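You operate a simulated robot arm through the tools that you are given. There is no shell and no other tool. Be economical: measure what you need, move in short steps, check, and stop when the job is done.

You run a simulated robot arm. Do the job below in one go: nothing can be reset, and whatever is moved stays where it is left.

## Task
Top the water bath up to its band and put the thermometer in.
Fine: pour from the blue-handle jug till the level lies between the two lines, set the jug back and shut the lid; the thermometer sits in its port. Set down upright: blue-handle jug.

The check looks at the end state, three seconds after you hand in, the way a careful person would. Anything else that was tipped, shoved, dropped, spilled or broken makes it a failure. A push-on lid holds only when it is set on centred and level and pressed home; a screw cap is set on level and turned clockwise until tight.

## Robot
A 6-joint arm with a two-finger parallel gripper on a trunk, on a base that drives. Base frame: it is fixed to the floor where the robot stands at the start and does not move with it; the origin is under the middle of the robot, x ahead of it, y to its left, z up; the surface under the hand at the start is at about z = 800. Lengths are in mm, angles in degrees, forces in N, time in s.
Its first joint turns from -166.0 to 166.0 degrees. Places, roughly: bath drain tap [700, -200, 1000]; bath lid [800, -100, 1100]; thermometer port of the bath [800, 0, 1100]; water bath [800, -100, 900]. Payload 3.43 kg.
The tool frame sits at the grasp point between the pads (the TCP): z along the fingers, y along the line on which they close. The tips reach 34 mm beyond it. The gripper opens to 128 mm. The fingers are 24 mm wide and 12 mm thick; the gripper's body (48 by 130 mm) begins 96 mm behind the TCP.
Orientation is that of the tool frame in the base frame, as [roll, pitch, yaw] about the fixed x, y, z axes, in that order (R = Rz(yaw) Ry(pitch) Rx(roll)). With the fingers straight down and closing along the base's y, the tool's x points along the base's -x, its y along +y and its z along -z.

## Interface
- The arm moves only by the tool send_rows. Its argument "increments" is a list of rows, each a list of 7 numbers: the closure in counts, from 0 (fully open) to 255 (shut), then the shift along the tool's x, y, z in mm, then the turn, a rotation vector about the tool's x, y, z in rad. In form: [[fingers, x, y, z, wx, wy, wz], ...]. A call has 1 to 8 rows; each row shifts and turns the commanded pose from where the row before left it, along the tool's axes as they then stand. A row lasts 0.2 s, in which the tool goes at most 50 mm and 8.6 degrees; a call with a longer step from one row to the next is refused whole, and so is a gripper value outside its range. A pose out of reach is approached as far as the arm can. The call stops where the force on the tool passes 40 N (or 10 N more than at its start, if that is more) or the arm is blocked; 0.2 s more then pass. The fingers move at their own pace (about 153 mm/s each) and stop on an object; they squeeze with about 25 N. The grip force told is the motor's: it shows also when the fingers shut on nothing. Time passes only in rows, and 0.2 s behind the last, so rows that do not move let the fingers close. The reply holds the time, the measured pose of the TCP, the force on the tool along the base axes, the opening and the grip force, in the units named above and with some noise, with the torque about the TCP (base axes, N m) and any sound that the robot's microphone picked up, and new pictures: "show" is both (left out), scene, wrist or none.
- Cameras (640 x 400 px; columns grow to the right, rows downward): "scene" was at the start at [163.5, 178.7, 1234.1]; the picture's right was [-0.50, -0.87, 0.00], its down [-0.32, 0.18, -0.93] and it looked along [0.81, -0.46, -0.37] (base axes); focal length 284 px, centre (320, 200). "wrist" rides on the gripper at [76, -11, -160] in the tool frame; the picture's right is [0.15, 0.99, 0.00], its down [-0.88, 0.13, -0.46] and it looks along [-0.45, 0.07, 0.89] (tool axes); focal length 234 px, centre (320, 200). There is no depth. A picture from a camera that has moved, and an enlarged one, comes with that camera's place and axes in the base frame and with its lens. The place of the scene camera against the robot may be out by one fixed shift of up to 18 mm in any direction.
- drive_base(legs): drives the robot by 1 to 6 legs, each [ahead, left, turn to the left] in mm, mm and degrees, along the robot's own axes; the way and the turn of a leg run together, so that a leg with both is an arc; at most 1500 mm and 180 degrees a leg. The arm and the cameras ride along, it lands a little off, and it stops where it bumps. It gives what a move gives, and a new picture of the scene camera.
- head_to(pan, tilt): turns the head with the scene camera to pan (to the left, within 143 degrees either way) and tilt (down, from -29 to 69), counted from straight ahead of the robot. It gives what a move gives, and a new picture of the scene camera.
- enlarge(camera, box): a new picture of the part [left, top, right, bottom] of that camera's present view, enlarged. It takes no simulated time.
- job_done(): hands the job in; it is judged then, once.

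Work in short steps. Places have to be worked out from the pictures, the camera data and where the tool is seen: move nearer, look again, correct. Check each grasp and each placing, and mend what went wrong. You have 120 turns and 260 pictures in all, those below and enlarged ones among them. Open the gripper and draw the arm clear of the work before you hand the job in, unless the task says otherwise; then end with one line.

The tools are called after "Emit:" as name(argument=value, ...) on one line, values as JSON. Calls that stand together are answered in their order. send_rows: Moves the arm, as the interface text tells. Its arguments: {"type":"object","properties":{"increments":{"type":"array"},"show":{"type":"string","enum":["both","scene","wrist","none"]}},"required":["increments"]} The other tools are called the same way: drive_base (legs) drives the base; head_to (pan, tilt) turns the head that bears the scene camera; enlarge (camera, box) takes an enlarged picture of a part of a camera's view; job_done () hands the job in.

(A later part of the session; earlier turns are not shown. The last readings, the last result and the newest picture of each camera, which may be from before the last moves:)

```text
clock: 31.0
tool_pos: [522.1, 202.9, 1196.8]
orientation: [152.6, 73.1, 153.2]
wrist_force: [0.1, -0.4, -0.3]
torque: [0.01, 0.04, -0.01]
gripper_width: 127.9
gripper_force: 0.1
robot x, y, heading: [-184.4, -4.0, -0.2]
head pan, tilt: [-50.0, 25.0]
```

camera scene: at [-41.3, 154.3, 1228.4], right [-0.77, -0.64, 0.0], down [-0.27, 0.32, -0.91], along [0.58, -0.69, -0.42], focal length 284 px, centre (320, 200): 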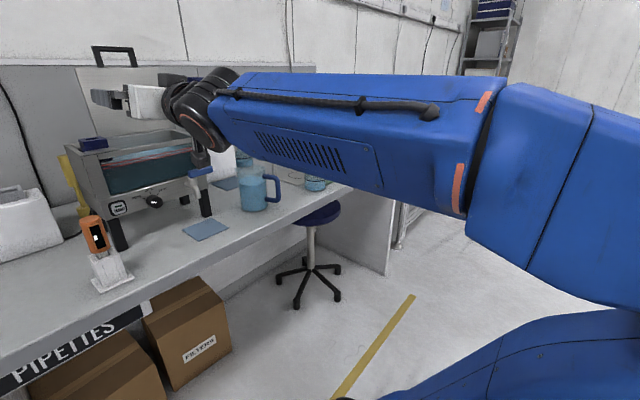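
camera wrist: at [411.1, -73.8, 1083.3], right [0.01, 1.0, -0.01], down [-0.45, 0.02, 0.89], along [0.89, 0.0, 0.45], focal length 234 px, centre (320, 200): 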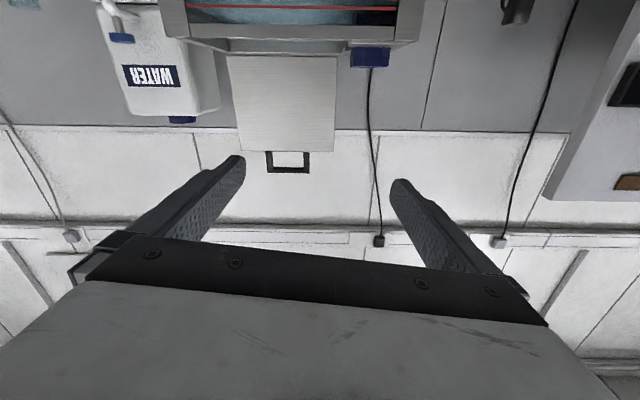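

I mis-signed the y move (tool y is now +Y); nothing was touched. I correct the 8° roll and go right.

Emit:
send_rows(increments=[[0, 0, 0, 0, 0, 0, -0.14], [0, 0, -49, 0, 0, 0, 0], [0, 0, -49, 0, 0, 0, 0], [0, 0, -49, 0, 0, 0, 0], [0, 0, -49, 0, 0, 0, 0], [0, 0, -49, 0, 0, 0, 0], [0, 0, -49, 0, 0, 0, 0], [0, 0, -49, 0, 0, 0, 0]], show="none")

Emit:
send_rows(increments=[[0, 0, -49, 0, 0, 0, 0], [0, 0, -49, 0, 0, 0, 0], [0, 0, -49, 0, 0, 0, 0], [0, 0, -49, 0, 0, 0, 0], [0, 20, -15, 0, 0, 0, 0], [0, 48, 0, 0, 0, 0, 0], [0, 48, 0, 0, 0, 0, 0]], show="both")

```text
clock: 32.8
tool_pos: [531.5, -133.8, 1195.6]
orientation: [-179.7, 75.3, -177.7]
wrist_force: [-1.2, -2.8, -0.1]
torque: [0.07, 0.0, 0.36]
gripper_width: 128.0
gripper_force: 0.2
robot x, y, heading: [-181.2, 1.0, 0.2]
head pan, tilt: [-50.0, 25.0]
```

```text
clock: 34.4
tool_pos: [508.0, -348.1, 1083.1]
orientation: [-180.0, 75.2, -178.3]
wrist_force: [0.3, -0.2, -0.4]
torque: [0.0, -0.05, 0.01]
gripper_width: 128.0
gripper_force: 0.0
robot x, y, heading: [-184.4, -0.7, -0.1]
head pan, tilt: [-50.0, 25.0]
camera scene: at [-41.2, 154.2, 1228.4], right [-0.77, -0.64, 0.0], down [-0.27, 0.32, -0.91], along [0.58, -0.69, -0.42], focal length 284 px, centre (320, 200)
camera wrist: at [335.9, -365.9, 1051.7], right [-0.07, 0.99, -0.14], down [-0.22, 0.12, 0.97], along [0.97, 0.09, 0.21], focal length 234 px, centre (320, 200)
```

scene: 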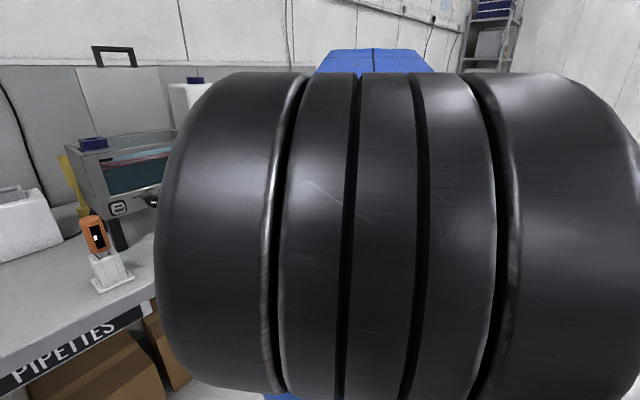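
wrist: 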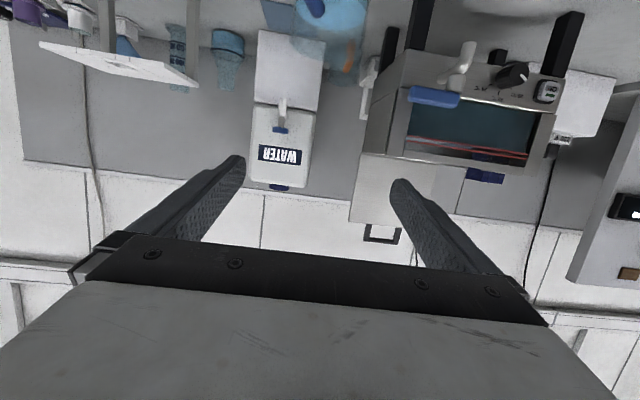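

The elbow is close to the head but free. I descend straight to z≈893 in front of the jug and look.

Emit:
send_rows(increments=[[0, 45.5, 0, 12, 0, 0, 0], [0, 45.5, 0, 12, 0, 0, 0], [0, 45.5, 0, 12, 0, 0, 0], [0, 45.5, 0, 12, 0, 0, 0]], show="both")

```text
clock: 35.4
tool_pos: [509.0, -350.8, 894.3]
orientation: [-179.9, 75.2, -178.1]
wrist_force: [-0.3, 0.2, -1.0]
torque: [-0.03, 0.03, 0.0]
gripper_width: 128.1
gripper_force: 0.1
robot x, y, heading: [-180.0, 2.5, -0.3]
head pan, tilt: [-50.0, 25.0]
camera scene: at [-41.3, 154.4, 1228.4], right [-0.77, -0.64, 0.0], down [-0.27, 0.32, -0.91], along [0.58, -0.69, -0.42], focal length 284 px, centre (320, 200)
camera wrist: at [335.6, -368.1, 861.8], right [-0.07, 0.99, -0.14], down [-0.22, 0.12, 0.97], along [0.97, 0.1, 0.21], focal length 234 px, centre (320, 200)
```

scene: 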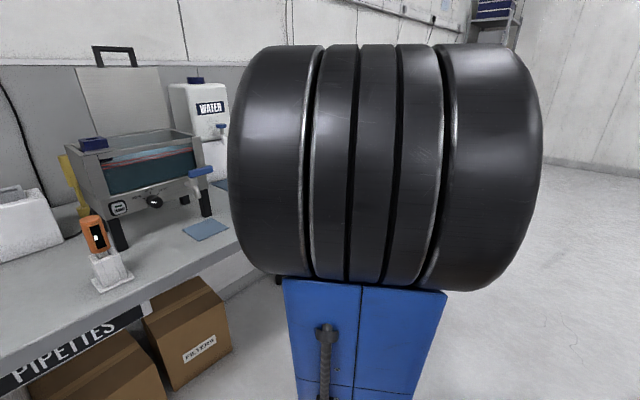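
wrist: 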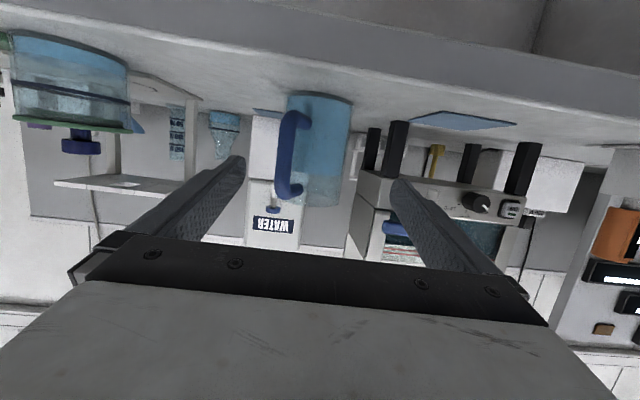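

The handle is at y≈-381, jug axis ≈(657,-348), so the handle plane is yawed about 24°. I yaw the tool 22° left and line up along that plane, at z≈868.

Emit:
send_rows(increments=[[0, 12, -27, 8, 0, 0, 0], [0, 11, -26, 7, 0, 0, 0], [0, 0, 0, 0, -0.124, 0, -0.033], [0, 0, 0, 0, -0.124, 0, -0.033], [0, 0, 0, 0, -0.124, 0, -0.033]], show="wrist")

```text
clock: 36.6
tool_pos: [519.1, -402.7, 870.8]
orientation: [-179.8, 75.1, -155.9]
wrist_force: [0.3, 0.3, 0.2]
torque: [-0.04, 0.02, -0.03]
gripper_width: 127.8
gripper_force: 0.0
robot x, y, heading: [-181.0, 1.2, 0.1]
head pan, tilt: [-50.0, 25.0]
camera wrist: at [364.3, -484.5, 838.0], right [-0.43, 0.89, -0.14], down [-0.25, 0.03, 0.97], along [0.87, 0.46, 0.21], focal length 234 px, centre (320, 200)
```

wrist: 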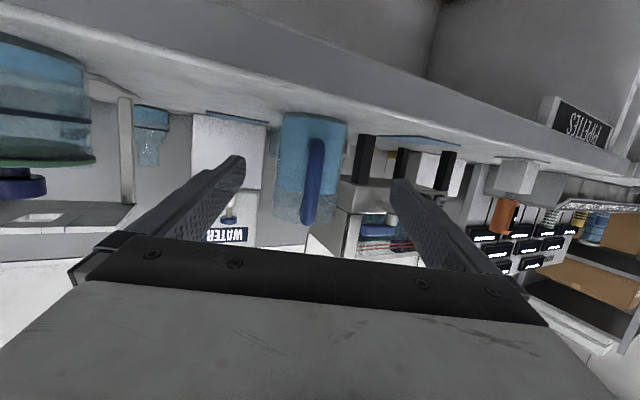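

Handle and jug are now in line. I advance 136 mm so the jug body is between the pads, stopping just short of the handle touching the palm.

Emit:
send_rows(increments=[[0, -11.7, -3, 43.8, 0, 0, 0], [0, -11.7, -3, 43.8, 0, 0, 0], [0, -6, 0, 22, 0, 0, 0]], show="wrist")

```text
clock: 37.4
tool_pos: [625.6, -364.3, 871.4]
orientation: [-179.9, 75.2, -156.2]
wrist_force: [0.4, 0.5, 1.3]
torque: [0.0, 0.02, 0.04]
gripper_width: 128.1
gripper_force: 0.1
robot x, y, heading: [-183.1, 1.0, 0.2]
head pan, tilt: [-50.0, 25.0]
camera wrist: at [471.4, -444.6, 838.4], right [-0.43, 0.89, -0.14], down [-0.25, 0.03, 0.97], along [0.87, 0.45, 0.21], focal length 234 px, centre (320, 200)
```

wrist: 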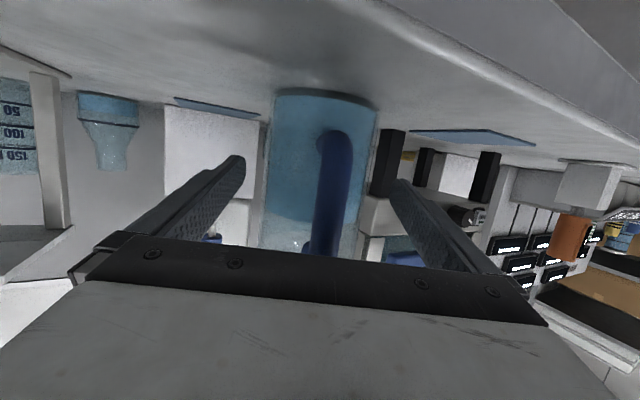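

Jug nearly centred; I advance 15 mm more and then close on it.

Emit:
send_rows(increments=[[0, -3.9, -1, 14.5, 0, 0, 0], [60, 0, 0, 0, 0, 0, 0], [85, 0, 0, 0, 0, 0, 0], [120, 0, 0, 0, 0, 0, 0], [255, 0, 0, 0, 0, 0, 0], [255, 0, 0, 0, 0, 0, 0]], show="wrist")

```text
clock: 38.8
tool_pos: [637.2, -359.4, 868.5]
orientation: [-179.9, 75.2, -156.2]
wrist_force: [1.7, -1.7, -0.6]
torque: [0.09, -0.02, -0.04]
gripper_width: 88.4
gripper_force: 25.1
robot x, y, heading: [-184.1, -1.7, 0.1]
head pan, tilt: [-50.0, 25.0]
camera wrist: at [484.8, -439.3, 837.5], right [-0.43, 0.89, -0.14], down [-0.25, 0.03, 0.97], along [0.87, 0.45, 0.21], focal length 234 px, centre (320, 200)
```

wrist: 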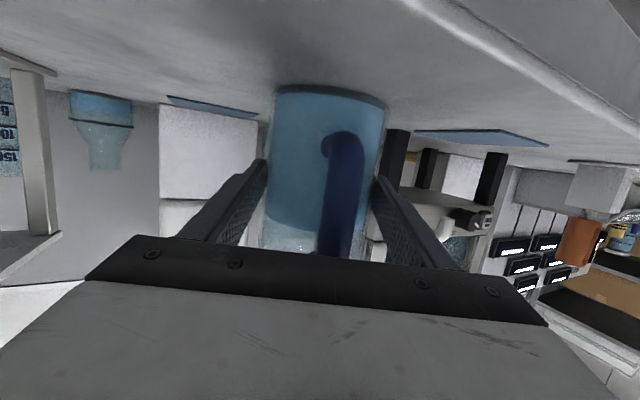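

Gripped at 88 mm. I lift 25 mm and check load and any slip.

Emit:
send_rows(increments=[[255, -9.7, 0, -2.6, 0, 0, 0], [255, -14.5, 0, -3.9, 0, 0, 0]], show="wrist")

```text
clock: 39.4
tool_pos: [637.9, -359.2, 894.5]
orientation: [180.0, 75.1, -156.3]
wrist_force: [-0.2, -0.2, -6.9]
torque: [0.0, -0.05, -0.05]
gripper_width: 88.2
gripper_force: 24.8
robot x, y, heading: [-181.7, 2.0, 0.1]
head pan, tilt: [-50.0, 25.0]
camera wrist: at [484.5, -439.4, 862.8], right [-0.43, 0.89, -0.14], down [-0.25, 0.03, 0.97], along [0.87, 0.45, 0.21], focal length 234 px, centre (320, 200)
```

wrist: 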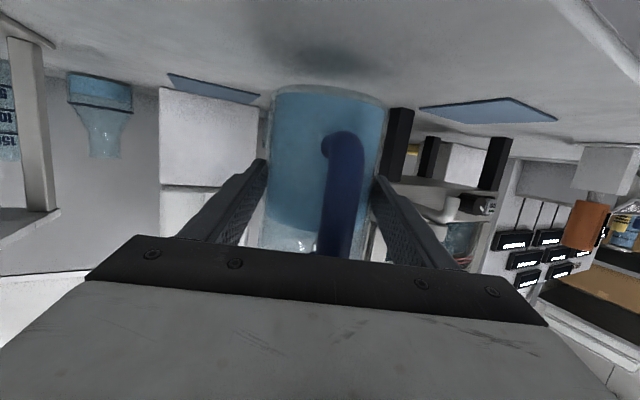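

Firm: 6.9 N load, no slip. I raise the jug straight up to z≈1190.

Emit:
send_rows(increments=[[255, -29, 0, -7.7, 0, 0, 0], [255, -38.7, 0, -10.3, 0, 0, 0], [255, -38.7, 0, -10.3, 0, 0, 0], [255, -38.7, 0, -10.3, 0, 0, 0], [255, -38.7, 0, -10.3, 0, 0, 0], [255, -38.7, 0, -10.3, 0, 0, 0], [255, -38.7, 0, -10.3, 0, 0, 0], [255, -25, 0, -6.6, 0, 0, 0]], show="both")

```text
clock: 41.2
tool_pos: [640.2, -358.7, 1192.7]
orientation: [179.8, 75.1, -156.5]
wrist_force: [0.4, -0.5, -6.2]
torque: [0.02, -0.04, 0.03]
gripper_width: 88.0
gripper_force: 24.7
robot x, y, heading: [-187.4, -0.0, -0.0]
head pan, tilt: [-50.0, 25.0]
camera scene: at [-41.0, 154.1, 1228.4], right [-0.77, -0.64, 0.0], down [-0.27, 0.32, -0.91], along [0.58, -0.69, -0.42], focal length 284 px, centre (320, 200)
camera wrist: at [485.6, -440.0, 1160.0], right [-0.43, 0.89, -0.14], down [-0.25, 0.03, 0.97], along [0.87, 0.45, 0.21], focal length 234 px, centre (320, 200)
```

scene: 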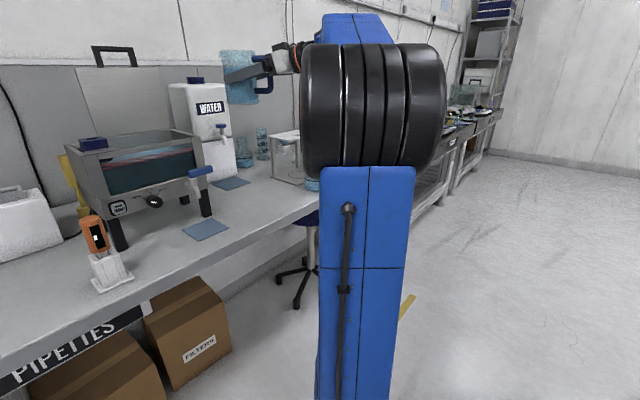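
wrist: 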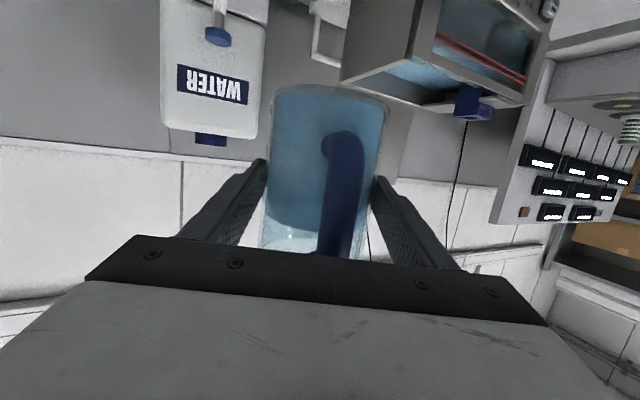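

Jug is upright and above bath height. I carry it left to y≈-140 and yaw it straight.

Emit:
send_rows(increments=[[255, -3.8, 33.6, 14.2, 0, 0, 0], [255, -3.8, 33.6, 14.2, 0, 0, 0], [255, -3.8, 33.6, 14.2, 0, 0, 0], [255, -3.8, 33.6, 14.2, 0, 0, 0], [255, -3.8, 33.6, 14.2, 0, 0, 0], [255, -3.8, 33.6, 14.2, 0, 0, 0], [255, 0, 0, 0, 0.1, 0, 0.026], [255, 0, 0, 0, 0.1, 0, 0.026]], show="none")

Emit:
send_rows(increments=[[255, 0, 0, 0, 0.1, 0, 0.026], [255, 0, 0, 0, 0.1, 0, 0.026], [255, 0, 0, 0, 0, 0, 0]], show="both")

```text
clock: 43.0
tool_pos: [638.2, -137.7, 1193.3]
orientation: [-179.6, 75.1, -167.7]
wrist_force: [0.2, -0.7, -6.1]
torque: [0.03, -0.02, 0.01]
gripper_width: 88.3
gripper_force: 25.0
robot x, y, heading: [-182.4, 1.4, -0.1]
head pan, tilt: [-50.0, 25.0]
```

```text
clock: 43.8
tool_pos: [638.2, -138.2, 1192.8]
orientation: [-179.4, 75.2, -179.4]
wrist_force: [0.2, -0.7, -6.0]
torque: [0.01, 0.0, 0.02]
gripper_width: 88.2
gripper_force: 24.8
robot x, y, heading: [-184.3, -1.4, 0.1]
head pan, tilt: [-50.0, 25.0]
camera scene: at [-41.0, 154.2, 1228.4], right [-0.77, -0.64, 0.0], down [-0.27, 0.32, -0.91], along [0.58, -0.69, -0.42], focal length 284 px, centre (320, 200)
camera wrist: at [465.1, -149.9, 1160.9], right [-0.04, 0.99, -0.14], down [-0.22, 0.13, 0.97], along [0.98, 0.07, 0.21], focal length 234 px, centre (320, 200)
```

scene: 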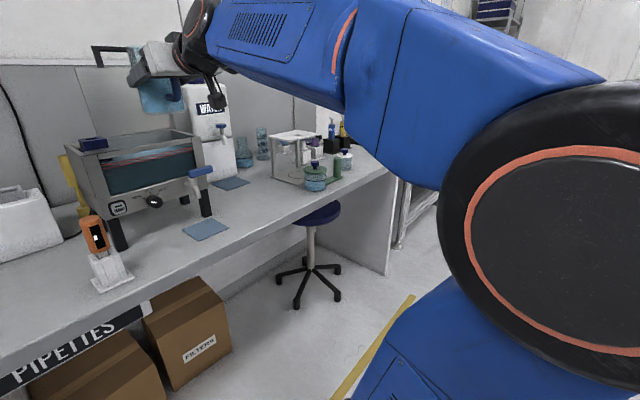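
wrist: 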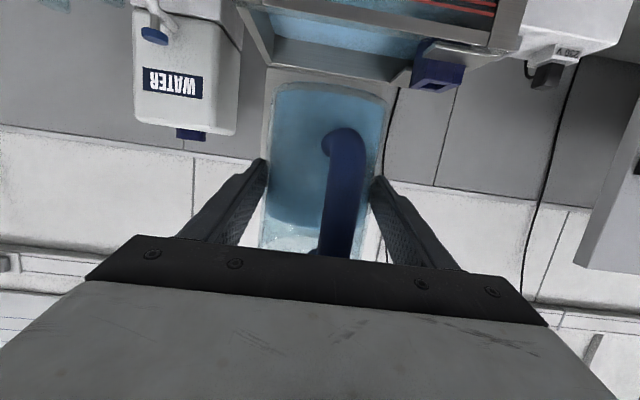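

The window is in clear view. I move 32 mm forward so the lip is well inside the opening, then tilt about 40°, below the pouring point.

Emit:
send_rows(increments=[[255, -8.2, 0, 31, 0, 0, 0], [255, 0, 0, 0, 0, 0.14, 0], [255, 0, 0, 0, 0, 0.14, 0], [255, 0, 0, 0, 0, 0.14, 0], [255, 0, 0, 0, 0, 0.14, 0], [255, 0, 0, 0, 0, 0.14, 0]], show="both")

```text
clock: 45.2
tool_pos: [670.0, -137.1, 1193.0]
orientation: [-179.8, 35.0, -179.9]
wrist_force: [-0.2, -0.5, -5.8]
torque: [0.0, -0.08, 0.01]
gripper_width: 88.0
gripper_force: 24.7
robot x, y, heading: [-183.6, -0.8, 0.0]
head pan, tilt: [-50.0, 25.0]
camera scene: at [-41.3, 154.2, 1228.4], right [-0.77, -0.64, 0.0], down [-0.27, 0.32, -0.91], along [0.58, -0.69, -0.42], focal length 284 px, centre (320, 200)
camera wrist: at [516.8, -149.5, 1280.1], right [-0.12, 0.99, -0.09], down [0.46, 0.13, 0.88], along [0.88, 0.07, -0.47], focal length 234 px, centre (320, 200)
```

scene: 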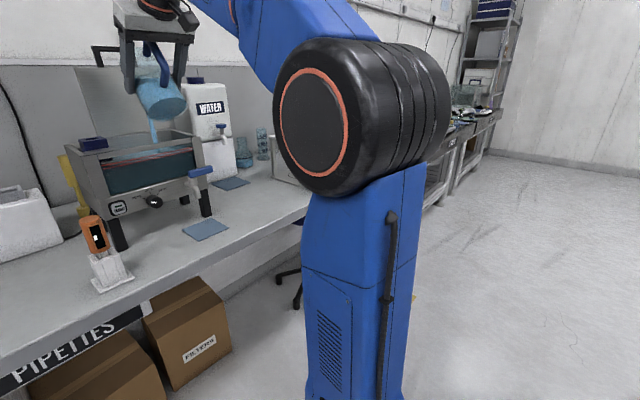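
wrist: 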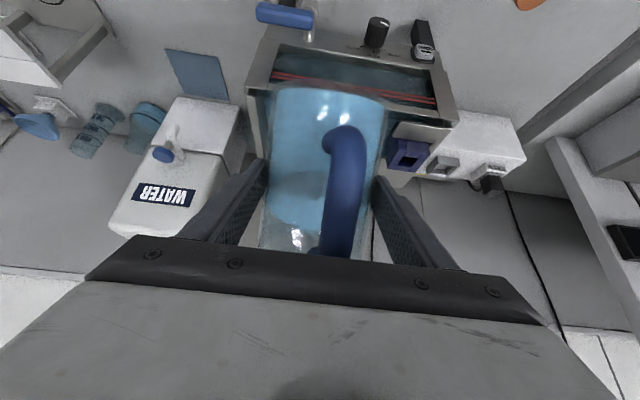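

A stream appears already. I check that it falls inside the bath.

Emit:
enlarge(camera="scene", box=[60, 40, 220, 220])

Emit:
send_rows(increments=[[255, 0, 0, 0, 0, 0, 0], [255, 0, 0, 0, 0, 0, 0]], show="scene")

Emit:
enlarge(camera="scene", box=[90, 110, 210, 200])

```text
2.22 times, centred on (140, 130) of scene
camera zoom: at [-41.3, 154.2, 1228.4], right [-0.77, -0.64, 0.0], down [-0.27, 0.32, -0.91], along [0.58, -0.69, -0.42], focal length 632 px, centre (720, 356)
```

zoom: 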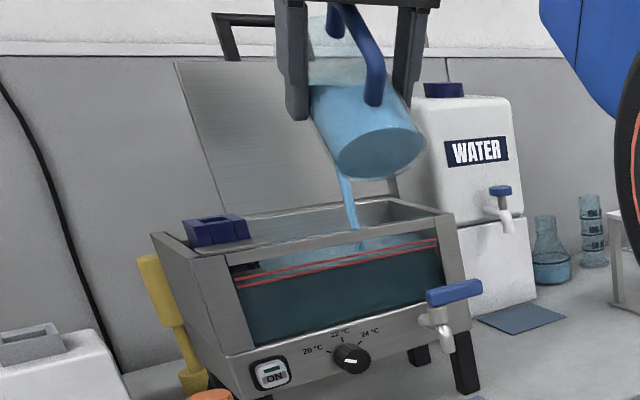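

```text
clock: 45.8
tool_pos: [670.5, -137.3, 1191.5]
orientation: [-179.8, 35.0, -179.9]
wrist_force: [1.0, -0.7, -6.0]
torque: [-0.01, -0.05, -0.01]
gripper_width: 88.0
gripper_force: 24.4
robot x, y, heading: [-181.8, -1.4, -0.2]
head pan, tilt: [-50.0, 25.0]
camera scene: at [-41.0, 154.2, 1228.4], right [-0.77, -0.64, 0.0], down [-0.27, 0.32, -0.91], along [0.58, -0.69, -0.42], focal length 284 px, centre (320, 200)
```

scene: 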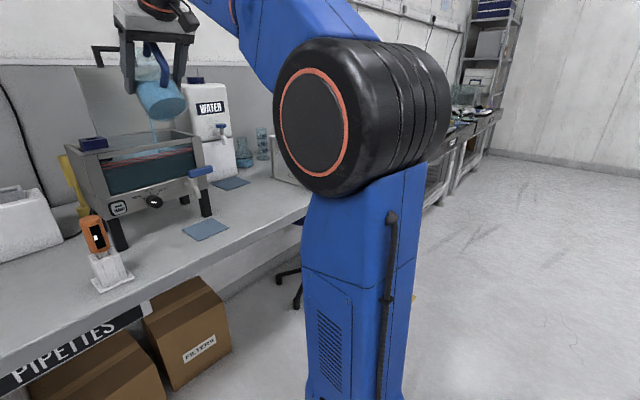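

```text
4.44 times, centred on (150, 155) of scene
camera zoom: at [-41.0, 154.2, 1228.4], right [-0.77, -0.64, 0.0], down [-0.27, 0.32, -0.91], along [0.58, -0.69, -0.42], focal length 1263 px, centre (1076, 400)
```

zoom: 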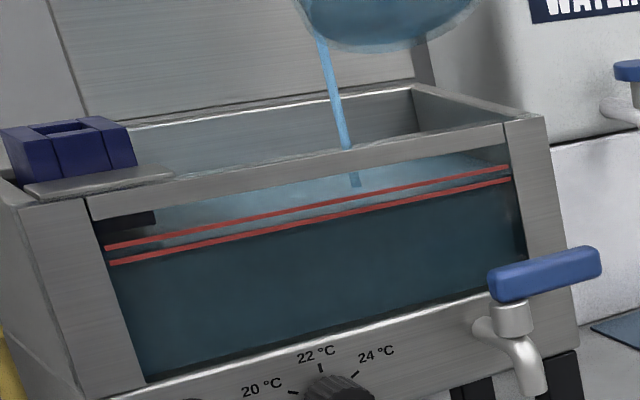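

The stream falls well inside. I tilt about 8° more, let it flow, and check the level.

Emit:
send_rows(increments=[[255, 0, 0, 0, 0, 0.07, 0], [255, 0, 0, 0, 0, 0.07, 0], [255, 0, 0, 0, 0, 0, 0], [255, 0, 0, 0, 0, 0, 0], [255, 0, 0, 0, 0, 0, 0], [255, 0, 0, 0, 0, 0, 0]], show="scene")

Emit:
enlarge(camera="scene", box=[100, 130, 160, 170])

```text
clock: 47.2
tool_pos: [670.0, -138.8, 1192.1]
orientation: [-179.8, 27.0, -179.9]
wrist_force: [0.0, 0.6, -5.6]
torque: [0.01, -0.01, -0.02]
gripper_width: 87.9
gripper_force: 25.9
robot x, y, heading: [-182.0, 1.6, 0.1]
head pan, tilt: [-50.0, 25.0]
camera scene: at [-41.1, 154.2, 1228.4], right [-0.77, -0.64, 0.0], down [-0.27, 0.32, -0.91], along [0.58, -0.69, -0.42], focal length 284 px, centre (320, 200)
```

scene: 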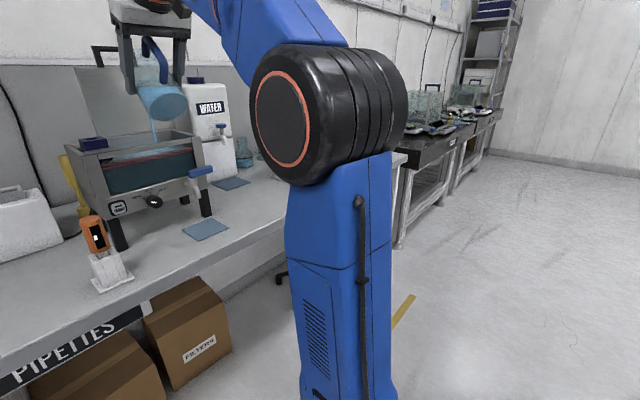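

```text
10.00 times, centred on (130, 150) of scene
camera zoom: at [-41.1, 154.2, 1228.4], right [-0.77, -0.64, 0.0], down [-0.27, 0.32, -0.91], along [0.58, -0.69, -0.42], focal length 2843 px, centre (2220, 700)
```

zoom: 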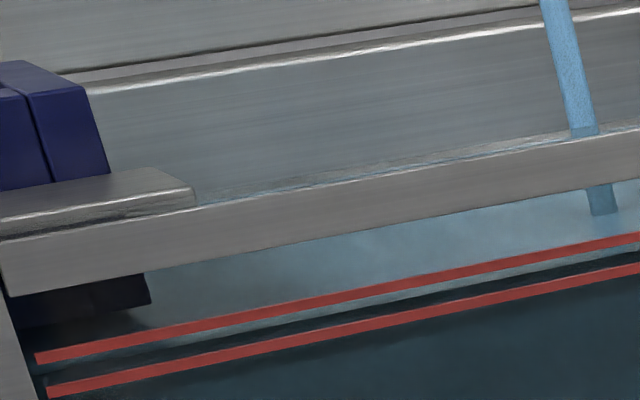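

The level is now visibly mid-band. I tilt the jug back upright at once.

Emit:
send_rows(increments=[[255, 0, 0, 0, 0, -0.14, 0], [255, 0, 0, 0, 0, -0.14, 0], [255, 0, 0, 0, 0, -0.14, 0], [255, 0, 0, 0, 0, -0.14, 0], [255, 0, 0, 0, 0, -0.14, 0], [255, 0, 0, 0, 0, -0.14, 0], [255, 0, 0, 0, 0, 0, 0]], show="scene")

Emit:
enlarge(camera="scene", box=[100, 130, 160, 170])

Emit:
enlarge(camera="scene", box=[150, 130, 200, 165])

```text
clock: 48.8
tool_pos: [670.8, -137.4, 1193.1]
orientation: [-179.5, 75.2, -179.5]
wrist_force: [-0.1, -0.4, -4.1]
torque: [0.04, -0.01, 0.0]
gripper_width: 88.2
gripper_force: 25.3
robot x, y, heading: [-181.3, -2.8, 0.0]
head pan, tilt: [-50.0, 25.0]
camera scene: at [-41.1, 154.2, 1228.4], right [-0.77, -0.64, 0.0], down [-0.27, 0.32, -0.91], along [0.58, -0.69, -0.42], focal length 284 px, centre (320, 200)
```

scene: 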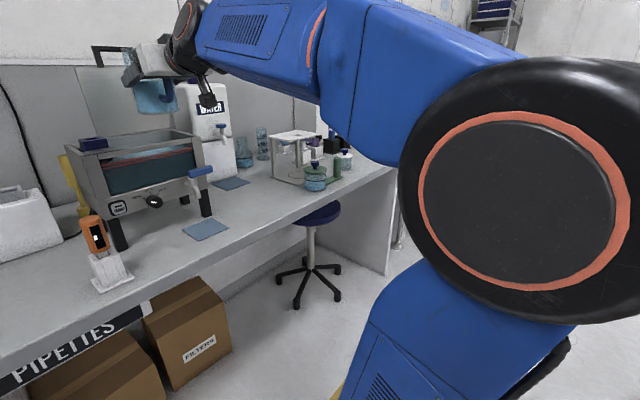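

```text
10.00 times, centred on (130, 150) of scene
camera zoom: at [-41.1, 154.2, 1228.4], right [-0.77, -0.64, 0.0], down [-0.27, 0.32, -0.91], along [0.58, -0.69, -0.42], focal length 2843 px, centre (2220, 700)
```

zoom: 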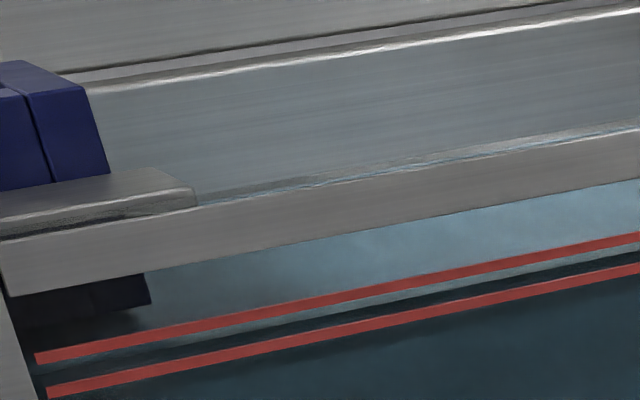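

```text
11.43 times, centred on (175, 148) of scene
camera zoom: at [-41.1, 154.2, 1228.4], right [-0.77, -0.64, 0.0], down [-0.27, 0.32, -0.91], along [0.58, -0.69, -0.42], focal length 3249 px, centre (1977, 800)
```

zoom: 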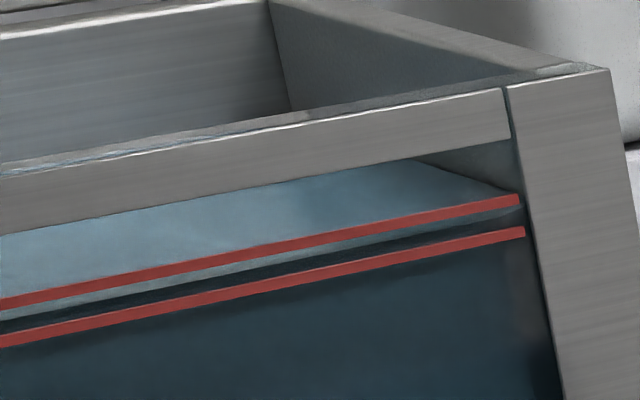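

The level lies mid-band and the flow has stopped. I carry the jug back along the same path to above its place.

Emit:
send_rows(increments=[[255, 8.2, 0, -31, 0, 0, 0], [255, 0, -37, 0, 0, 0, 0], [255, 0, -37, 0, 0, 0, 0], [255, 0, -37, 0, 0, 0, 0], [255, 0, -37, 0, 0, 0, 0], [255, 0, -37, 0, 0, 0, 0], [255, 0, -37, 0, 0, 0, 0]], show="none")

Emit:
send_rows(increments=[[255, 0, 0, 0, -0.1, 0, -0.026], [255, 0, 0, 0, -0.1, 0, -0.026], [255, 0, 0, 0, -0.1, 0, -0.026], [255, 0, 0, 0, -0.1, 0, -0.026], [255, 0, 0, 0, 0, 0, 0]], show="scene")

```text
clock: 50.4
tool_pos: [638.6, -359.8, 1195.0]
orientation: [-179.3, 75.2, -179.4]
wrist_force: [-0.1, 0.9, -4.4]
torque: [0.01, 0.04, -0.05]
gripper_width: 87.9
gripper_force: 25.1
robot x, y, heading: [-187.6, 0.9, 0.0]
head pan, tilt: [-50.0, 25.0]
```

```text
clock: 51.6
tool_pos: [638.6, -361.7, 1193.1]
orientation: [-179.8, 75.0, -156.2]
wrist_force: [-0.6, -0.3, -5.4]
torque: [0.0, -0.03, -0.01]
gripper_width: 88.0
gripper_force: 25.1
robot x, y, heading: [-182.6, 1.3, -0.0]
head pan, tilt: [-50.0, 25.0]
camera scene: at [-41.1, 154.1, 1228.4], right [-0.77, -0.64, 0.0], down [-0.27, 0.32, -0.91], along [0.58, -0.69, -0.42], focal length 284 px, centre (320, 200)
```

scene: 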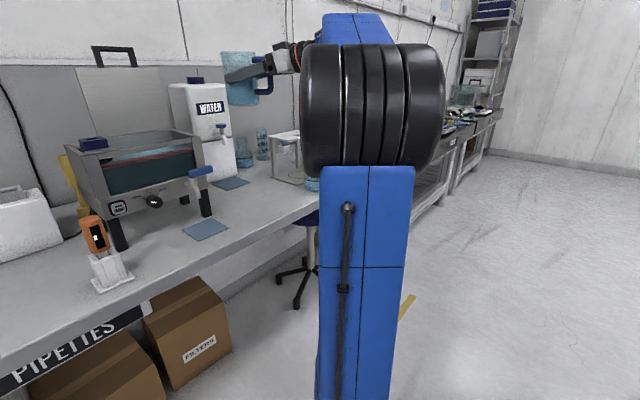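

Above its place at the same pose. I lower to z≈893, then slowly the rest.

Emit:
send_rows(increments=[[255, 38.7, 0, 10.3, 0, 0, 0], [255, 38.7, 0, 10.3, 0, 0, 0], [255, 38.7, 0, 10.3, 0, 0, 0], [255, 38.7, 0, 10.3, 0, 0, 0], [255, 38.7, 0, 10.3, 0, 0, 0], [255, 38.7, 0, 10.3, 0, 0, 0], [255, 38.7, 0, 10.3, 0, 0, 0], [255, 18, 0, 5, 0, 0, 0]], show="none")

Emit:
send_rows(increments=[[255, 9.7, 0, 2.6, 0, 0, 0], [255, 5.8, 0, 1.5, 0, 0, 0], [255, 0, 0, 0, 0, 0, 0]], show="wrist")

```text
clock: 53.4
tool_pos: [639.2, -361.1, 894.0]
orientation: [-179.9, 75.1, -156.2]
wrist_force: [-0.2, 0.7, -5.3]
torque: [0.0, 0.06, -0.03]
gripper_width: 87.8
gripper_force: 25.0
robot x, y, heading: [-185.2, -2.5, 0.0]
head pan, tilt: [-50.0, 25.0]
```

```text
clock: 54.2
tool_pos: [639.4, -360.8, 878.6]
orientation: [-180.0, 75.0, -156.2]
wrist_force: [-0.1, 0.2, -4.8]
torque: [-0.02, 0.0, 0.03]
gripper_width: 87.9
gripper_force: 25.1
robot x, y, heading: [-184.9, 1.7, -0.0]
head pan, tilt: [-50.0, 25.0]
camera wrist: at [485.3, -442.0, 845.7], right [-0.43, 0.89, -0.14], down [-0.25, 0.03, 0.97], along [0.87, 0.45, 0.21], focal length 234 px, centre (320, 200)
```

wrist: 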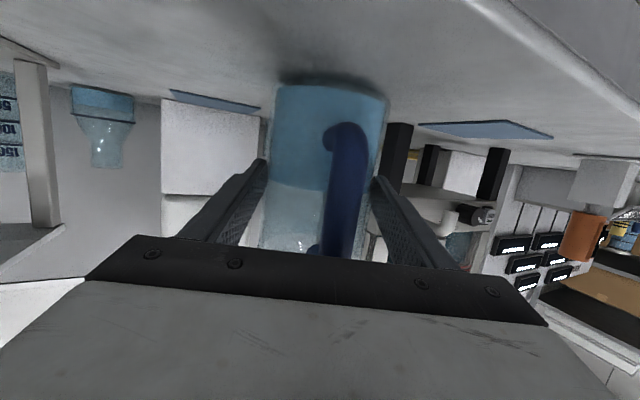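

Still hanging (−4.8 N). I lower the last ~10 mm in 2 mm steps watching for unloading.

Emit:
send_rows(increments=[[255, 4, 0, 1, 0, 0, 0], [255, 2, 0, 0.5, 0, 0, 0], [255, 2, 0, 0.5, 0, 0, 0], [255, 1.5, 0, 0.4, 0, 0, 0], [255, 0, 0, 0, 0, 0, 0]], show="none")

```text
clock: 55.4
tool_pos: [638.1, -360.6, 869.7]
orientation: [-179.6, 75.2, -156.0]
wrist_force: [3.9, -5.6, 20.1]
torque: [0.42, -0.12, 0.04]
gripper_width: 88.2
gripper_force: 24.8
robot x, y, heading: [-180.7, -3.1, 0.1]
head pan, tilt: [-50.0, 25.0]
```

Jug is on the bench (20 N). I relieve 1.5 mm and open slowly, then back straight out.

Emit:
send_rows(increments=[[255, -1.5, 0, -0.4, 0, 0, 0], [70, 0, 0, 0, 0, 0, 0], [40, 0, 0, 0, 0, 0, 0], [0, 0, 0, 0, 0, 0, 0], [0, 0, 0, 0, 0, 0, 0]], show="wrist")

```text
clock: 56.6
tool_pos: [638.4, -359.6, 869.3]
orientation: [-180.0, 75.1, -156.2]
wrist_force: [-0.3, -0.3, -0.7]
torque: [0.03, -0.04, 0.01]
gripper_width: 128.0
gripper_force: 0.2
robot x, y, heading: [-184.8, 1.9, -0.2]
head pan, tilt: [-50.0, 25.0]
camera wrist: at [484.5, -441.0, 837.2], right [-0.43, 0.89, -0.14], down [-0.25, 0.03, 0.97], along [0.87, 0.45, 0.21], focal length 234 px, centre (320, 200)
```

wrist: 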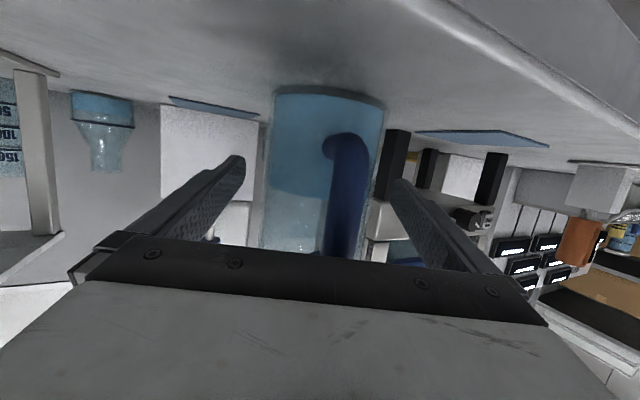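

Jug stands free and upright. I back out and rise clear.

Emit:
send_rows(increments=[[0, 11.7, 0, -43.8, 0, 0, 0], [0, 11.7, 0, -43.8, 0, 0, 0], [0, 11.7, 0, -43.8, 0, 0, 0], [0, -46, 0, -12, 0, 0, 0], [0, -46, 0, -12, 0, 0, 0], [0, -46, 0, -12, 0, 0, 0], [0, -46, 0, -12, 0, 0, 0], [0, -46, 0, -12, 0, 0, 0]], show="wrist")

Emit:
send_rows(increments=[[0, -46, 0, -12, 0.1, 0, 0.026], [0, -46, 0, -6, 0.1, 0, 0.026], [0, 0, 40, 0, 0.1, 0, 0.026], [0, 0, 40, 0, 0.1, 0, 0.026], [0, 0, 40, 0, 0, 0, 0], [0, 0, 40, 0, 0, 0, 0], [0, 0, 40, 10, 0, 0, 0]], show="scene")

```text
clock: 58.4
tool_pos: [514.9, -414.7, 1108.7]
orientation: [179.7, 75.1, -156.5]
wrist_force: [0.3, -0.2, 0.1]
torque: [0.01, -0.03, 0.0]
gripper_width: 128.0
gripper_force: 0.0
robot x, y, heading: [-179.9, -1.0, -0.3]
head pan, tilt: [-50.0, 25.0]
camera wrist: at [361.0, -495.3, 1076.0], right [-0.43, 0.89, -0.14], down [-0.25, 0.03, 0.97], along [0.87, 0.45, 0.21], focal length 234 px, centre (320, 200)
```

wrist: 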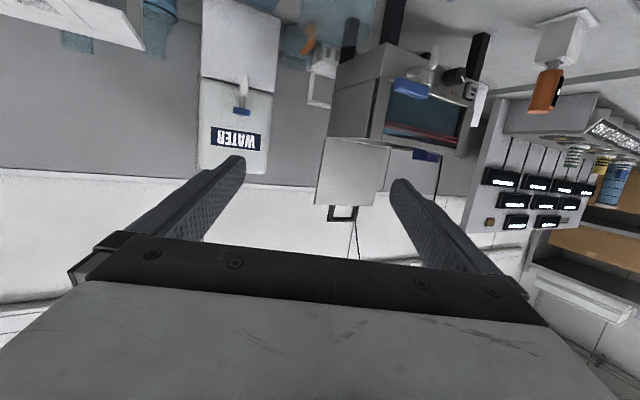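

```text
clock: 60.0
tool_pos: [517.2, -213.2, 1196.7]
orientation: [-179.6, 75.1, -179.6]
wrist_force: [0.2, 0.8, -0.7]
torque: [0.01, -0.01, 0.02]
gripper_width: 127.9
gripper_force: 0.1
robot x, y, heading: [-180.5, -0.7, 0.1]
head pan, tilt: [-50.0, 25.0]
camera scene: at [-41.1, 154.1, 1228.4], right [-0.77, -0.64, 0.0], down [-0.27, 0.32, -0.91], along [0.58, -0.69, -0.42], focal length 284 px, centre (320, 200)
```

scene: 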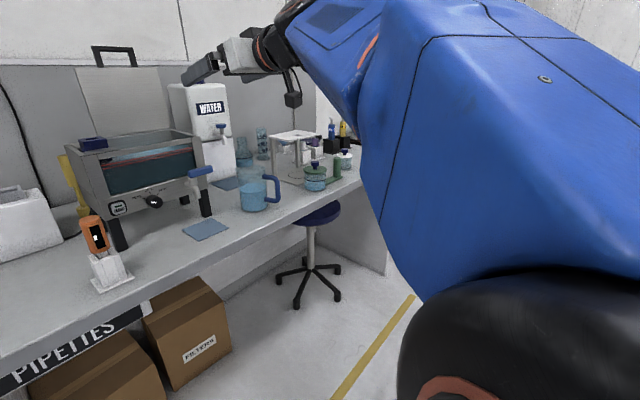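

Jug upright at its place. Now the lid: I roll the tool 90° so fingers close vertically, set a ~34 mm opening, to pinch the handle bar at the top of the open lid.

Emit:
send_rows(increments=[[187, 0, 0, 40, 0, 0, 0.148], [187, 0, 0, 40, 0, 0, 0.148], [187, 0, 0, 0, 0, 0, 0.148], [187, 0, 0, 0, 0, 0, 0.148], [187, 0, 0, 0, 0, 0, 0.148], [187, 0, 0, 0, 0, 0, 0.148], [187, 0, 0, 0, 0, 0, 0.148], [187, 0, 0, 0, 0, 0, 0.148]], show="none")

Emit:
send_rows(increments=[[187, 0, 0, 0, 0, 0, 0.148], [187, 0, 0, 0, 0, 0, 0.148], [187, 0, 0, 0, 0, 0, 0.091], [187, 35, 35, -9, 0, 0, 0], [187, 35, 35, -9, 0, 0, 0], [187, 0, 25, -6, 0, 0, 0]], show="none")

Emit:
drive_base(legs=[[100, 0, 0]])

```text
clock: 61.8
tool_pos: [595.0, -214.1, 1178.1]
orientation: [105.9, 21.4, 95.9]
wrist_force: [0.1, 0.0, 0.5]
torque: [-0.03, -0.01, -0.01]
gripper_width: 33.9
gripper_force: 0.1
robot x, y, heading: [-180.0, -1.9, -0.1]
head pan, tilt: [-50.0, 25.0]
```

```text
refused: row 4 steps farther than a row can; nothing moved
```

```text
clock: 62.9
tool_pos: [697.4, -213.2, 1177.2]
orientation: [106.0, 21.5, 96.0]
wrist_force: [0.0, -0.6, 0.4]
torque: [-0.03, 0.0, -0.03]
gripper_width: 34.6
gripper_force: 0.1
robot x, y, heading: [-76.6, -0.1, -0.1]
head pan, tilt: [-50.0, 25.0]
camera scene: at [61.2, 154.3, 1228.4], right [-0.77, -0.64, 0.0], down [-0.27, 0.32, -0.91], along [0.58, -0.69, -0.42], focal length 284 px, centre (320, 200)
```

scene: 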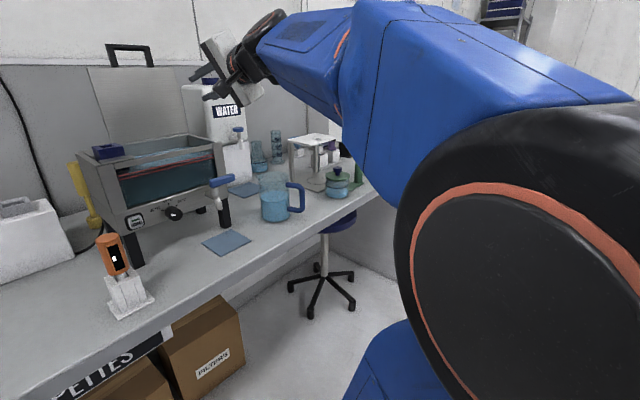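

Finish the roll, then rise to z≈1270 and shift to y≈-142.

Emit:
send_rows(increments=[[187, 0, 0, 0, 0, 0, 0.148], [187, 0, 0, 0, 0, 0, 0.148], [187, 0, 0, 0, 0, 0, 0.091], [187, 30, 32, -9, 0, 0, 0], [187, 30, 32, -9, 0, 0, 0], [187, 10, 30, -8, 0, 0, 0]], show="both")

```text
clock: 64.3
tool_pos: [699.8, -144.0, 1273.0]
orientation: [104.9, 0.1, 89.9]
wrist_force: [0.3, 1.2, -1.0]
torque: [0.01, 0.0, -0.05]
gripper_width: 34.3
gripper_force: 0.0
robot x, y, heading: [-81.5, -1.4, 0.1]
head pan, tilt: [-50.0, 25.0]
camera scene: at [61.3, 154.2, 1228.4], right [-0.77, -0.64, 0.0], down [-0.27, 0.32, -0.91], along [0.58, -0.69, -0.42], focal length 284 px, centre (320, 200)
camera wrist: at [542.8, -69.4, 1302.3], right [0.25, 0.15, 0.96], down [-0.41, -0.88, 0.24], along [0.88, -0.45, -0.16], focal length 234 px, centre (320, 200)
```

scene: 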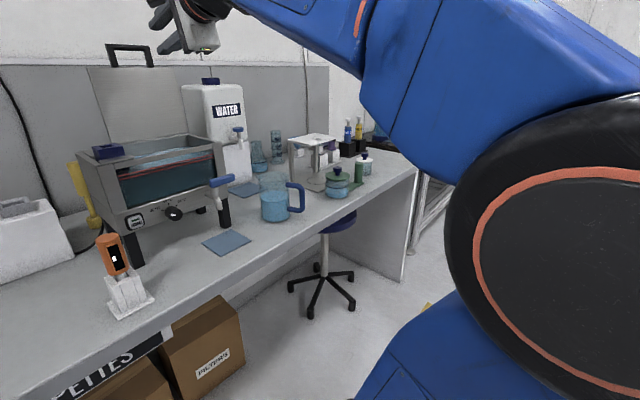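
wrist: 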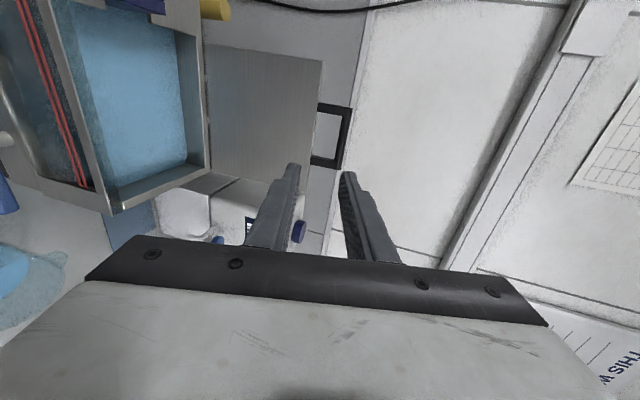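

The handle bar is ahead at z≈1262 and x somewhere 810–880. I advance 80 mm horizontally and look again.

Emit:
send_rows(increments=[[187, 2, 9, 38.6, 0, 0, 0], [187, 2, 9, 38.6, 0, 0, 0]], show="wrist")

Emit:
enlarge(camera="wrist", box=[200, 60, 440, 260])

```text
clock: 64.9
tool_pos: [774.6, -140.2, 1273.3]
orientation: [104.7, 0.1, 90.0]
wrist_force: [0.3, 0.5, 0.3]
torque: [0.01, 0.05, -0.02]
gripper_width: 34.4
gripper_force: 0.0
robot x, y, heading: [-80.1, 1.6, -0.0]
head pan, tilt: [-50.0, 25.0]
camera wrist: at [619.7, -65.3, 1303.3], right [0.25, 0.15, 0.96], down [-0.41, -0.88, 0.24], along [0.88, -0.45, -0.16], focal length 234 px, centre (320, 200)
```

wrist: 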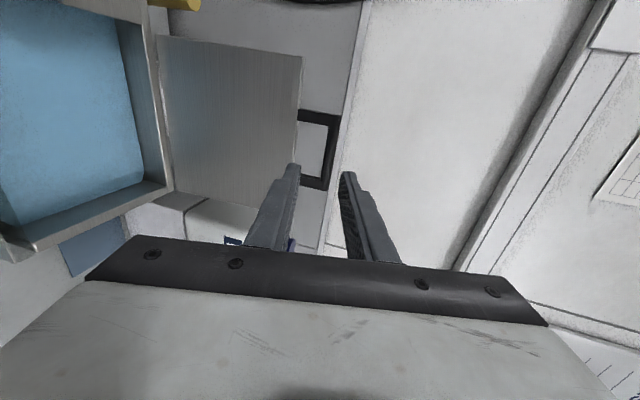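

```text
2.00 times, centred on (320, 160) of wrist
camera zoom: at [619.7, -65.3, 1303.3], right [0.25, 0.15, 0.96], down [-0.41, -0.88, 0.24], along [0.88, -0.45, -0.16], focal length 468 px, centre (320, 280)
```

zoom: 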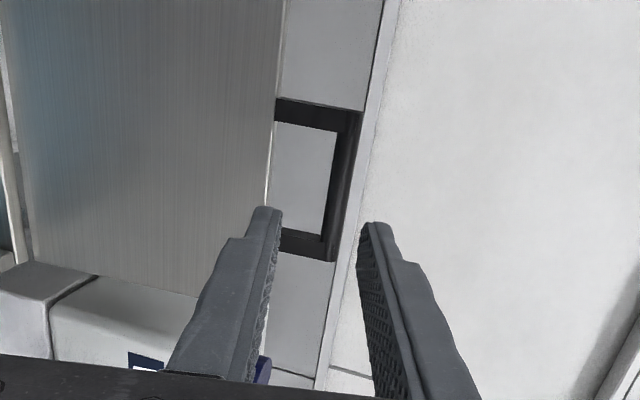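

Triangulated: bar at about (871, -133, 1261), hole below it ~25 mm. I narrow the opening to 26 mm and slide in with the lower finger through the U.

Emit:
send_rows(increments=[[203, 3, 7, 20, 0, 0, 0], [203, 2, 5, 22, 0, 0, 0], [203, 0, 3, 20, 0, 0, 0]], show="wrist")

Emit:
enlarge(camera="wrist", box=[200, 60, 440, 260])

```text
clock: 65.7
tool_pos: [840.8, -134.9, 1271.4]
orientation: [104.8, 0.1, 90.0]
wrist_force: [0.3, -0.8, -0.2]
torque: [-0.02, 0.02, 0.01]
gripper_width: 26.2
gripper_force: 0.1
robot x, y, heading: [-81.6, -0.3, -0.0]
head pan, tilt: [-50.0, 25.0]
camera wrist: at [684.1, -59.6, 1302.0], right [0.25, 0.15, 0.96], down [-0.41, -0.88, 0.24], along [0.88, -0.45, -0.16], focal length 234 px, centre (320, 200)
```

wrist: 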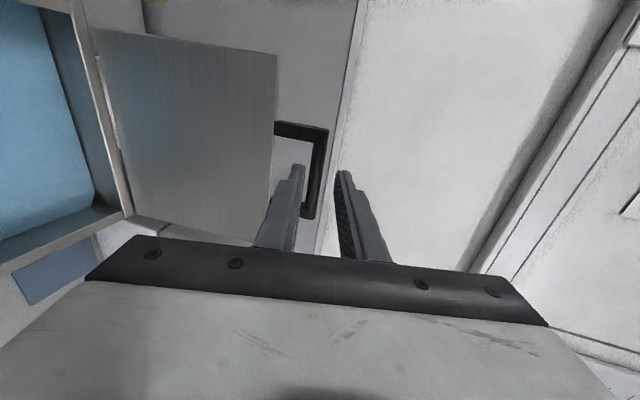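

```text
2.00 times, centred on (320, 160) of wrist
camera zoom: at [684.1, -59.6, 1302.0], right [0.25, 0.15, 0.96], down [-0.41, -0.88, 0.24], along [0.88, -0.45, -0.16], focal length 468 px, centre (320, 280)
```

zoom: 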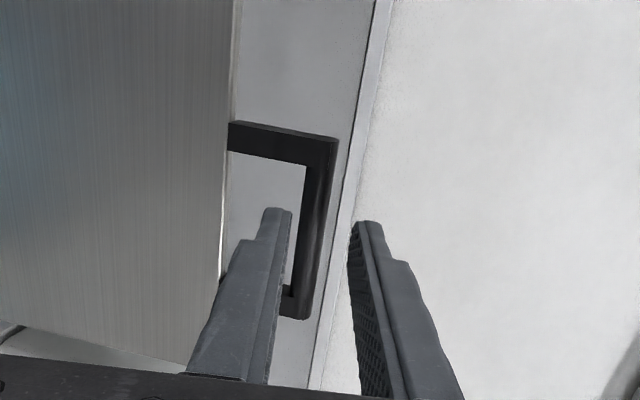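

Lower finger is lined up with the hole, bar on the tool axis. I advance 26 mm along the tool axis and close.

Emit:
send_rows(increments=[[203, 0, 0, 13, 0, 0, 0], [203, 0, 0, 13, 0, 0, 0], [255, 0, 0, 0, 0, 0, 0], [255, 0, 0, 0, 0, 0, 0]], show="wrist")

```text
clock: 66.7
tool_pos: [867.0, -133.8, 1263.6]
orientation: [105.1, 0.2, 90.1]
wrist_force: [-2.8, 1.8, -26.9]
torque: [0.18, 0.73, 0.05]
gripper_width: 12.7
gripper_force: 45.2
robot x, y, heading: [-82.3, -2.4, 0.2]
head pan, tilt: [-50.0, 25.0]
camera wrist: at [711.0, -59.0, 1292.9], right [0.26, 0.15, 0.95], down [-0.4, -0.88, 0.25], along [0.88, -0.45, -0.17], focal length 234 px, centre (320, 200)
```

wrist: 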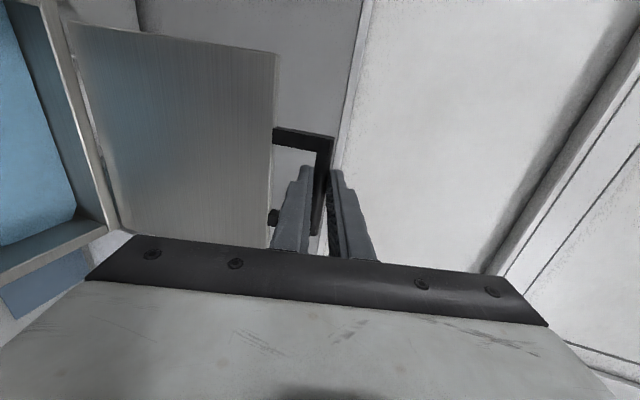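

Bar gripped (12.7 mm), but it sits a few mm lower than my centre line (−27 N). I lower slightly to relieve.

Emit:
send_rows(increments=[[255, 0, -2, 0, 0, 0, 0], [255, 0, 0, 0, 0, 0, 0]], show="none")

```text
clock: 67.3
tool_pos: [864.8, -134.4, 1262.4]
orientation: [104.9, 0.1, 90.1]
wrist_force: [-1.7, 4.4, -22.9]
torque: [0.3, 0.5, 0.45]
gripper_width: 12.6
gripper_force: 45.2
robot x, y, heading: [-80.5, 2.1, 0.1]
head pan, tilt: [-50.0, 25.0]
```

Emit:
send_rows(increments=[[255, 0, -3, 0, 0, 0, 0], [255, 0, -3, 0, 0, 0, 0], [255, 0, 0, 0, 0, 0, 0]], show="none")

```text
clock: 68.1
tool_pos: [860.7, -133.0, 1264.1]
orientation: [104.3, 0.1, 90.0]
wrist_force: [5.0, 2.4, 28.0]
torque: [0.17, -0.84, -0.13]
gripper_width: 12.7
gripper_force: 45.1
robot x, y, heading: [-85.2, 0.4, 0.1]
head pan, tilt: [-50.0, 25.0]
```

Emit:
send_rows(increments=[[255, 0, 3, 0, 0, 0, 0], [255, 0, 0, 0, 0, 0, 0], [255, 0, -2.5, -9.6, 0, 0, 0], [255, 0, -2.5, -9.6, 0, 0, 0]], show="wrist")

```text
clock: 69.1
tool_pos: [841.5, -134.5, 1263.0]
orientation: [104.6, 0.2, 90.0]
wrist_force: [-0.3, 8.0, 38.1]
torque: [0.29, -0.98, 0.26]
gripper_width: 12.6
gripper_force: 44.5
robot x, y, heading: [-79.2, -2.7, 0.2]
head pan, tilt: [-50.0, 25.0]
camera wrist: at [685.0, -58.9, 1292.2], right [0.25, 0.15, 0.96], down [-0.41, -0.88, 0.24], along [0.88, -0.45, -0.16], focal length 234 px, centre (320, 200)
```

wrist: 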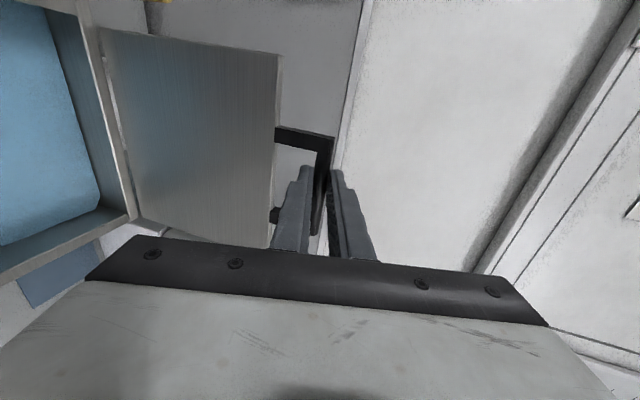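

The lid follows; it was leaning back past vertical, so the bar rises as I pull (38 N up). I raise ~5 mm to relieve and continue in small steps.

Emit:
send_rows(increments=[[255, 0, 4.5, 0, 0, 0, 0], [255, 0, -1, -9.6, 0, 0, 0], [255, 0, 0, 0, 0, 0, 0]], show="none")

```text
clock: 69.9
tool_pos: [835.8, -133.7, 1262.7]
orientation: [105.2, 0.2, 90.1]
wrist_force: [-1.7, 10.6, -6.1]
torque: [0.26, 0.33, 0.25]
gripper_width: 12.7
gripper_force: 44.8
robot x, y, heading: [-80.2, -3.8, -0.0]
head pan, tilt: [-50.0, 25.0]
```

Balanced again. Continue pulling level, 10 mm per row.

Emit:
send_rows(increments=[[255, 1, -2.6, -9.7, 0, 0, 0], [255, 0, -2.6, -9.7, 0, 0, 0], [255, 0, -3, -9.7, 0, 0, 0]], show="none")

```text
clock: 70.8
tool_pos: [807.8, -133.5, 1260.7]
orientation: [105.3, 0.1, 90.0]
wrist_force: [0.7, -2.2, -7.3]
torque: [0.15, 0.24, -0.08]
gripper_width: 12.9
gripper_force: 45.1
robot x, y, heading: [-81.2, -1.9, 0.1]
head pan, tilt: [-50.0, 25.0]
stopped in row 3: the force on the tool passed its limit at 41 N (the readings are from after the stop); the commanded pose is now the measured one
```

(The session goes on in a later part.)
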